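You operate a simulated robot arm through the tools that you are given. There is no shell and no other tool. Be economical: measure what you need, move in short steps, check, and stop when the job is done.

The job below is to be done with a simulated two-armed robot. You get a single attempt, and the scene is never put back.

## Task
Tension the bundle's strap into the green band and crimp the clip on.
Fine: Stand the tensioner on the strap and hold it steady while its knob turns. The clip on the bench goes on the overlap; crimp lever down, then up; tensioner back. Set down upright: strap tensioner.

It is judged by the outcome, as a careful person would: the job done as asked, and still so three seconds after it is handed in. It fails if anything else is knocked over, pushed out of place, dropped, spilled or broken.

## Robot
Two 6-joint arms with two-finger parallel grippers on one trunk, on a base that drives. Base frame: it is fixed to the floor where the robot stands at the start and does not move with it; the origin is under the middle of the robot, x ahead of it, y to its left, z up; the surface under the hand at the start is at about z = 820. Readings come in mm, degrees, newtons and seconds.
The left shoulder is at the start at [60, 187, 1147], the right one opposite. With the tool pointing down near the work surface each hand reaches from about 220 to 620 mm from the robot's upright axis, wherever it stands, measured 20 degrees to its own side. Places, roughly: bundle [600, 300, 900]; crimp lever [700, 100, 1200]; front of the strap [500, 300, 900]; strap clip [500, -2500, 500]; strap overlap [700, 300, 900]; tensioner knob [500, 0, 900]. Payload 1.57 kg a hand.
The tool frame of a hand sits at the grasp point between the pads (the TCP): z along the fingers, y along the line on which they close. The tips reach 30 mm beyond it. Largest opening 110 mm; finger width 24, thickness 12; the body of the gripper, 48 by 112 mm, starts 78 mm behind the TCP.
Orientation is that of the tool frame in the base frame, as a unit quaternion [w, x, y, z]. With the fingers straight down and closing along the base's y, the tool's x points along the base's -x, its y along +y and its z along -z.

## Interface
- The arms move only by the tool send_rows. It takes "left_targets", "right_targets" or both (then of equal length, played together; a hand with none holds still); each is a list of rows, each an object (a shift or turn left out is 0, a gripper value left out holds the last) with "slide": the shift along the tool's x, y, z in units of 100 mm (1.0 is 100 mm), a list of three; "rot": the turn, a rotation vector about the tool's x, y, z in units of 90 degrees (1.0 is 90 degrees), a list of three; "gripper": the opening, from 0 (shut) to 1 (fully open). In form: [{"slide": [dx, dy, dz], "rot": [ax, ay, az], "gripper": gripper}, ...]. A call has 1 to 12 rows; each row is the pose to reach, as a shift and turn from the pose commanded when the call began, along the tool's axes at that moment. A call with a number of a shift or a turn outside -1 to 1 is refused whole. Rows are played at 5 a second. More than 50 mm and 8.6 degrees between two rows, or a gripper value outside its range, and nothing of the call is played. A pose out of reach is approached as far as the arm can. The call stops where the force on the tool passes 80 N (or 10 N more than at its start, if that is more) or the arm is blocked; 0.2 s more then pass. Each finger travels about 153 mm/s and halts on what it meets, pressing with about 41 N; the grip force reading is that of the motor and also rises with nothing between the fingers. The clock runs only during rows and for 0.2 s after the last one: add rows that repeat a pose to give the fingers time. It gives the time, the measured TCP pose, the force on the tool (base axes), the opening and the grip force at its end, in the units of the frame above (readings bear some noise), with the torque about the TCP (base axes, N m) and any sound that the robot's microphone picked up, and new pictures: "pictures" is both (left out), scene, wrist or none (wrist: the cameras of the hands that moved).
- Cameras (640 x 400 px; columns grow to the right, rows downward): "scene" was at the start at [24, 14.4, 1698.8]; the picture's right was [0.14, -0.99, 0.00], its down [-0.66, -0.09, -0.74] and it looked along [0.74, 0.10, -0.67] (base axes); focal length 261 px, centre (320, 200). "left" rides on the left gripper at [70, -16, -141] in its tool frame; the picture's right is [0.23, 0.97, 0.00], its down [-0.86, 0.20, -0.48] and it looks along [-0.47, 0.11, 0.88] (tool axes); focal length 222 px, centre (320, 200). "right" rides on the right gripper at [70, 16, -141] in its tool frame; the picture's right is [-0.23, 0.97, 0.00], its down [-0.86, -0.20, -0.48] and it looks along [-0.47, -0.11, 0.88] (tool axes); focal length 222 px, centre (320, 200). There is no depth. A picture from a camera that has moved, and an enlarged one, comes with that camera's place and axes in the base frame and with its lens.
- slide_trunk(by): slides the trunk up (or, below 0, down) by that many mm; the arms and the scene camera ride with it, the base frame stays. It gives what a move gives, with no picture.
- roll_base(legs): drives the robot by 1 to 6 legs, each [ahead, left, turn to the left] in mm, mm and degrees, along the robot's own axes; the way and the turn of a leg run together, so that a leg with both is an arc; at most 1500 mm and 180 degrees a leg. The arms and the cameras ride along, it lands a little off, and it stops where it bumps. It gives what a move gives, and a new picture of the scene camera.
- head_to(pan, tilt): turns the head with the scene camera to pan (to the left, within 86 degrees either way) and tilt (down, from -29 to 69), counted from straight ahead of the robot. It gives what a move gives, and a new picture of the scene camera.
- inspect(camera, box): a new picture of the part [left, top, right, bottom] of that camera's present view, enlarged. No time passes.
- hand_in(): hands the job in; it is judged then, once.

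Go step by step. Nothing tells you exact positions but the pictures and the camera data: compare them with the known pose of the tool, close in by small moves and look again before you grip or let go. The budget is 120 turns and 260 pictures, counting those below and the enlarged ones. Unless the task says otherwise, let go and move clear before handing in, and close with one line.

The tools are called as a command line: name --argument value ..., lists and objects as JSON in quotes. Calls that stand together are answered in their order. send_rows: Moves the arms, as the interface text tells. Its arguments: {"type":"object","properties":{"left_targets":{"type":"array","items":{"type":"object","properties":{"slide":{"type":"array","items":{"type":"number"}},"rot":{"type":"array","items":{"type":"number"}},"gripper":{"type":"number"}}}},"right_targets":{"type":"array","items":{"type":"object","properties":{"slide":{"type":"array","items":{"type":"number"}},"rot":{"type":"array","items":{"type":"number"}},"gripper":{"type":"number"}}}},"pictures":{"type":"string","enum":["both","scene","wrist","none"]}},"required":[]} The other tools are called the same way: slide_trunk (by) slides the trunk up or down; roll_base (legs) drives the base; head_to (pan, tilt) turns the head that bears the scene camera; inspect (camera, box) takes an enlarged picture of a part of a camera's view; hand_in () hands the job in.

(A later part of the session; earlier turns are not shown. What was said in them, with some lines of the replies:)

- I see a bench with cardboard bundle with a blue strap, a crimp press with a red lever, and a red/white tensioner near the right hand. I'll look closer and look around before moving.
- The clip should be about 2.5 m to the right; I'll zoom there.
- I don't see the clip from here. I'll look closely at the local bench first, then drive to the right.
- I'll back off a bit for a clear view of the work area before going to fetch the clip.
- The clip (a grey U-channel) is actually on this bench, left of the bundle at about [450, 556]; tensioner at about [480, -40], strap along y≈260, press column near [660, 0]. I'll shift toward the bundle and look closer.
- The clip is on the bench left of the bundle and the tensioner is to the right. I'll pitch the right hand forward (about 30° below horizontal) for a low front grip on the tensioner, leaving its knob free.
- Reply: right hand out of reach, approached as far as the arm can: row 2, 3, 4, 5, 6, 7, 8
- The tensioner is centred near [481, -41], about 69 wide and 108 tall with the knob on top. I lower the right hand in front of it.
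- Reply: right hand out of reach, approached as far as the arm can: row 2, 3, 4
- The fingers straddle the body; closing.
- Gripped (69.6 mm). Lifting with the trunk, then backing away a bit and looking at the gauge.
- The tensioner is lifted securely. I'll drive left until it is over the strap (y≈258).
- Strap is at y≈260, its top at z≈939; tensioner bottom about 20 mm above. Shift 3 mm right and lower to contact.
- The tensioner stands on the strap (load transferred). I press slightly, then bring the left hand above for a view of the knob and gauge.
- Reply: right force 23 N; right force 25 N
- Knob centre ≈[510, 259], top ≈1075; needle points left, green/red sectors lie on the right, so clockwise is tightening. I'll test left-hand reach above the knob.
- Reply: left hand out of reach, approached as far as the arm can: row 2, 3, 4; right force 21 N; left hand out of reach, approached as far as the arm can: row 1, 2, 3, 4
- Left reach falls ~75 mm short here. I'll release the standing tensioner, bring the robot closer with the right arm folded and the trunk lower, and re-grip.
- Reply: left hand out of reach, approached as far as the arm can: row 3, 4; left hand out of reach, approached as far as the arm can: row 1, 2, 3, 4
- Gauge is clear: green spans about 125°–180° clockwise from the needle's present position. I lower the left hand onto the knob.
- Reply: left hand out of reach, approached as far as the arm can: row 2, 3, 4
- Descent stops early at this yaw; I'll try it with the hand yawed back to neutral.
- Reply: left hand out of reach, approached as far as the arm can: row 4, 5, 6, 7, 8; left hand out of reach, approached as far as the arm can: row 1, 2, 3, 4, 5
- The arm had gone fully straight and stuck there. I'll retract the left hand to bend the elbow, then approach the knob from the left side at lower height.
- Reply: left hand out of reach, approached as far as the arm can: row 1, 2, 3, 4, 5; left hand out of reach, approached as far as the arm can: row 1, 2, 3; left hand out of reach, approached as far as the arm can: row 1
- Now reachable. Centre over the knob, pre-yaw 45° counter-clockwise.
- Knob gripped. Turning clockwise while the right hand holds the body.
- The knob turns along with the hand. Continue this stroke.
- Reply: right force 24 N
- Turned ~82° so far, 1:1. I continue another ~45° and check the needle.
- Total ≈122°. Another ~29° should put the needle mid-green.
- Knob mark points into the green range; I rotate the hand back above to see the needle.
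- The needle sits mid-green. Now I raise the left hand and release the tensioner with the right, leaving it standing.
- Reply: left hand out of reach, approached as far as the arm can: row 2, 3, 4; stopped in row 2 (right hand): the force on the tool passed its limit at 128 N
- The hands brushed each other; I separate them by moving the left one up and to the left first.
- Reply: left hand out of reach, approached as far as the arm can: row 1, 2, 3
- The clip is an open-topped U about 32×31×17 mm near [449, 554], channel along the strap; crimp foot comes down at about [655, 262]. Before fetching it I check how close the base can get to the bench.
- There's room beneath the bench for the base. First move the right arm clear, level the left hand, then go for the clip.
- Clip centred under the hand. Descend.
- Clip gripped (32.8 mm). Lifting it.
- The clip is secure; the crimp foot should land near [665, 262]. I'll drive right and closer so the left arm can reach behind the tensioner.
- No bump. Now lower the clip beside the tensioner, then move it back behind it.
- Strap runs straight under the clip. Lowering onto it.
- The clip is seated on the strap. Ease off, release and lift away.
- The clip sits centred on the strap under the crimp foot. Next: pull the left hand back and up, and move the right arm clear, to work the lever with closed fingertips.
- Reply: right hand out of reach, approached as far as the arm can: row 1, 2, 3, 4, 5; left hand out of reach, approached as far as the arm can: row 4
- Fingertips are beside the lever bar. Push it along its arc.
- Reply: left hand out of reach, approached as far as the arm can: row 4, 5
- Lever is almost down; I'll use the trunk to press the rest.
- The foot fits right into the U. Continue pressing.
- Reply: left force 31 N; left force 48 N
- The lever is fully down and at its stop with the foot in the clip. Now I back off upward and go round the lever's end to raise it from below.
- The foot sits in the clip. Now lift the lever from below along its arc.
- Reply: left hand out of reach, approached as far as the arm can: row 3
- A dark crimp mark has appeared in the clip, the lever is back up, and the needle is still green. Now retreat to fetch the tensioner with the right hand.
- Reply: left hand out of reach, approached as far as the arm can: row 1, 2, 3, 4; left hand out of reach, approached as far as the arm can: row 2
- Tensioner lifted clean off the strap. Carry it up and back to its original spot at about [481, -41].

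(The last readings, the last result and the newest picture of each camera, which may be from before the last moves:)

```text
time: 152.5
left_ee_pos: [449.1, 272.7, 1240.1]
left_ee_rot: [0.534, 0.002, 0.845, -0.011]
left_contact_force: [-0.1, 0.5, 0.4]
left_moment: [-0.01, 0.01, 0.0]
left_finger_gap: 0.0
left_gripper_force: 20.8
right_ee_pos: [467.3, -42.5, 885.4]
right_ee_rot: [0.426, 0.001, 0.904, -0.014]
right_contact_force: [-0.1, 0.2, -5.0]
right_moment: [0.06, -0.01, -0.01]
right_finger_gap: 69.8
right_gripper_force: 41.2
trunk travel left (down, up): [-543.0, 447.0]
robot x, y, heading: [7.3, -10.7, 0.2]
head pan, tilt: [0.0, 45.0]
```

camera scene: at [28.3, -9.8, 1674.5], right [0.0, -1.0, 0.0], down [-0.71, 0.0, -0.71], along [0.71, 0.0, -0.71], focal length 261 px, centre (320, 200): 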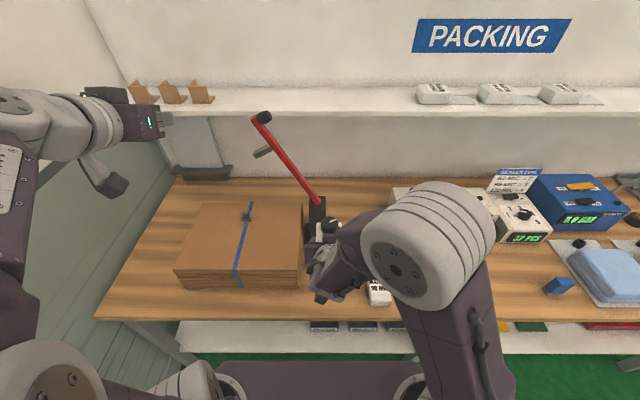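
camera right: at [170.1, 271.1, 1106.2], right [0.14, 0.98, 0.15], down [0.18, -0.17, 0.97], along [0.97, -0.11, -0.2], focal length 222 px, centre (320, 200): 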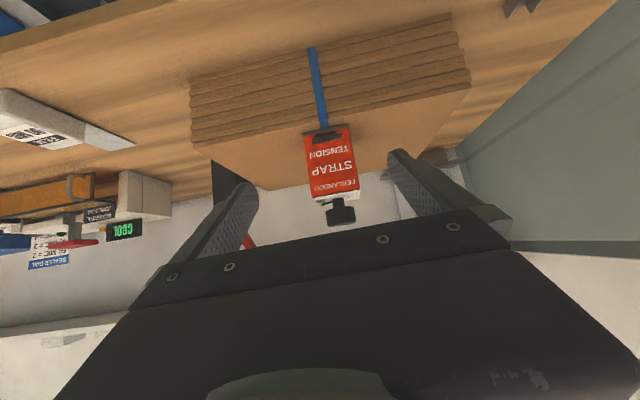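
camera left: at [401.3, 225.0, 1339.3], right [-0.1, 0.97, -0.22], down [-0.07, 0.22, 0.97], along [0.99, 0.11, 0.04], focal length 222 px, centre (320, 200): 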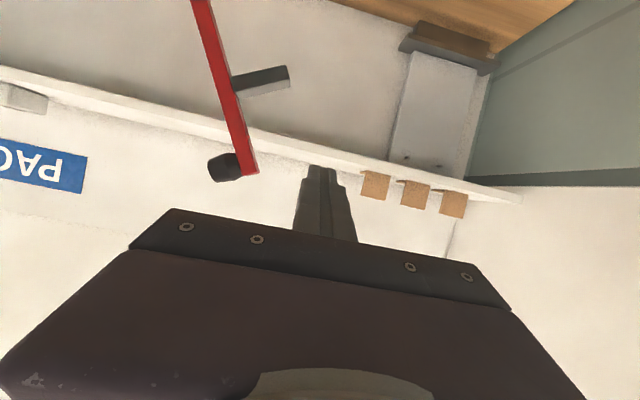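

Starting to touch down (force dropping); one more millimetre or so, then release.

slide_trunk --by -1.5

inspect --camera "right" --box '[160, 0, 480, 200]'

```text
time: 153.0
left_ee_pos: [448.0, 272.7, 1239.8]
left_ee_rot: [0.534, 0.002, 0.845, -0.012]
left_contact_force: [-0.2, -1.0, 1.2]
left_moment: [0.03, 0.01, 0.01]
left_finger_gap: 0.1
left_gripper_force: 21.0
right_ee_pos: [468.4, -42.1, 884.7]
right_ee_rot: [0.428, 0.001, 0.904, -0.013]
right_contact_force: [0.2, -0.3, 7.3]
right_moment: [0.44, 0.4, 0.02]
right_finger_gap: 70.0
right_gripper_force: 41.3
trunk travel left (down, up): [-542.0, 448.0]
robot x, y, heading: [5.2, -9.6, 0.2]
head pan, tilt: [0.0, 45.0]
```

```text
2.00 times, centred on (320, 100) of right
camera zoom: at [313.4, -20.8, 921.1], right [0.16, 0.98, 0.15], down [0.17, -0.18, 0.97], along [0.97, -0.13, -0.2], focal length 444 px, centre (320, 400)
```

zoom: 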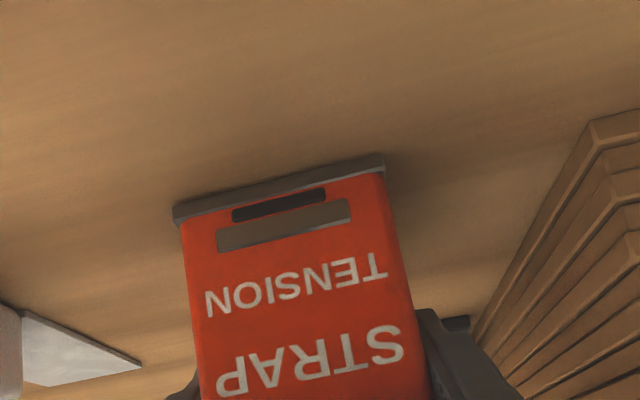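

Standing on the bench. Release and back straight off.

send_rows --right_targets '[{"gripper": 0.72}, {"gripper": 0.85}, {"gripper": 1}, {"gripper": 1}]' --pictures "none"

roll_base --legs '[[-250, 0, 0]]'

inspect --camera "scene" --box '[220, 80, 420, 240]'

inspect --camera "right" --box '[0, 0, 640, 400]'

```text
time: 154.0
left_ee_pos: [448.0, 273.3, 1238.0]
left_ee_rot: [0.535, 0.003, 0.845, -0.012]
left_contact_force: [-1.1, -0.3, 0.2]
left_moment: [0.03, -0.01, 0.01]
left_finger_gap: 0.0
left_gripper_force: 21.6
right_ee_pos: [467.1, -41.7, 883.3]
right_ee_rot: [0.426, 0.0, 0.905, -0.013]
right_contact_force: [0.6, 0.1, -0.2]
right_moment: [0.03, 0.0, 0.0]
right_finger_gap: 109.8
right_gripper_force: 0.0
trunk travel left (down, up): [-542.0, 448.0]
robot x, y, heading: [5.8, -10.3, 0.5]
head pan, tilt: [0.0, 45.0]
```

```text
time: 155.9
left_ee_pos: [196.0, 272.1, 1238.6]
left_ee_rot: [0.535, 0.002, 0.845, -0.011]
left_contact_force: [-0.5, -0.6, 0.1]
left_moment: [0.01, -0.01, 0.02]
left_finger_gap: 0.2
left_gripper_force: 20.7
right_ee_pos: [214.1, -42.6, 884.0]
right_ee_rot: [0.426, 0.001, 0.905, -0.013]
right_contact_force: [-0.5, 0.3, -0.9]
right_moment: [-0.01, -0.03, -0.01]
right_finger_gap: 109.9
right_gripper_force: 0.2
trunk travel left (down, up): [-542.0, 448.0]
robot x, y, heading: [-251.2, -10.4, 0.2]
head pan, tilt: [0.0, 45.0]
camera scene: at [-226.8, -9.5, 1461.0], right [0.0, -1.0, 0.0], down [-0.71, 0.0, -0.71], along [0.71, 0.0, -0.71], focal length 261 px, centre (320, 200)
```

scene: 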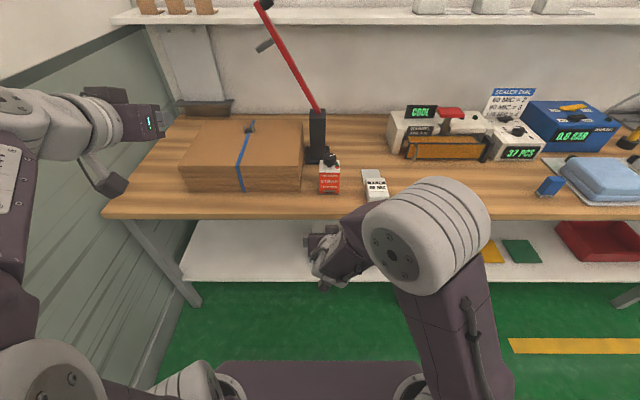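

```text
2.50 times, centred on (320, 160) of scene
camera zoom: at [-226.8, -9.5, 1461.0], right [0.0, -1.0, 0.0], down [-0.71, 0.0, -0.71], along [0.71, 0.0, -0.71], focal length 653 px, centre (320, 300)
```

zoom: 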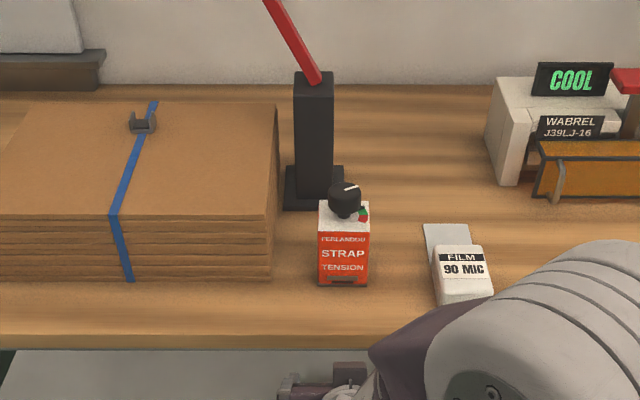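

```text
1.00 times, centred on (320, 200) of right (not enlarged: the box is as wide or as high as the picture)
camera zoom: at [59.6, -21.6, 920.3], right [0.16, 0.98, 0.15], down [0.17, -0.18, 0.97], along [0.97, -0.13, -0.2], focal length 222 px, centre (320, 200)
```

zoom: 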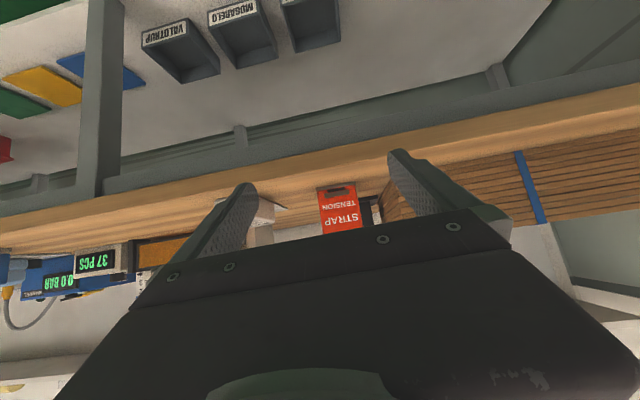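

The clip is crimped on the tight strap, the lever is up, and the tensioner stands upright back in its place with both hands clear. I'm handing in.

hand_in

```text
The job is handed in.
```

The strap is tensioned into the green band and the clip is crimped on the overlap. The lever is back up and the tensioner stands upright where it started. The two hands brushed each other once mid-job, and in the pictures nothing else was knocked or moved.
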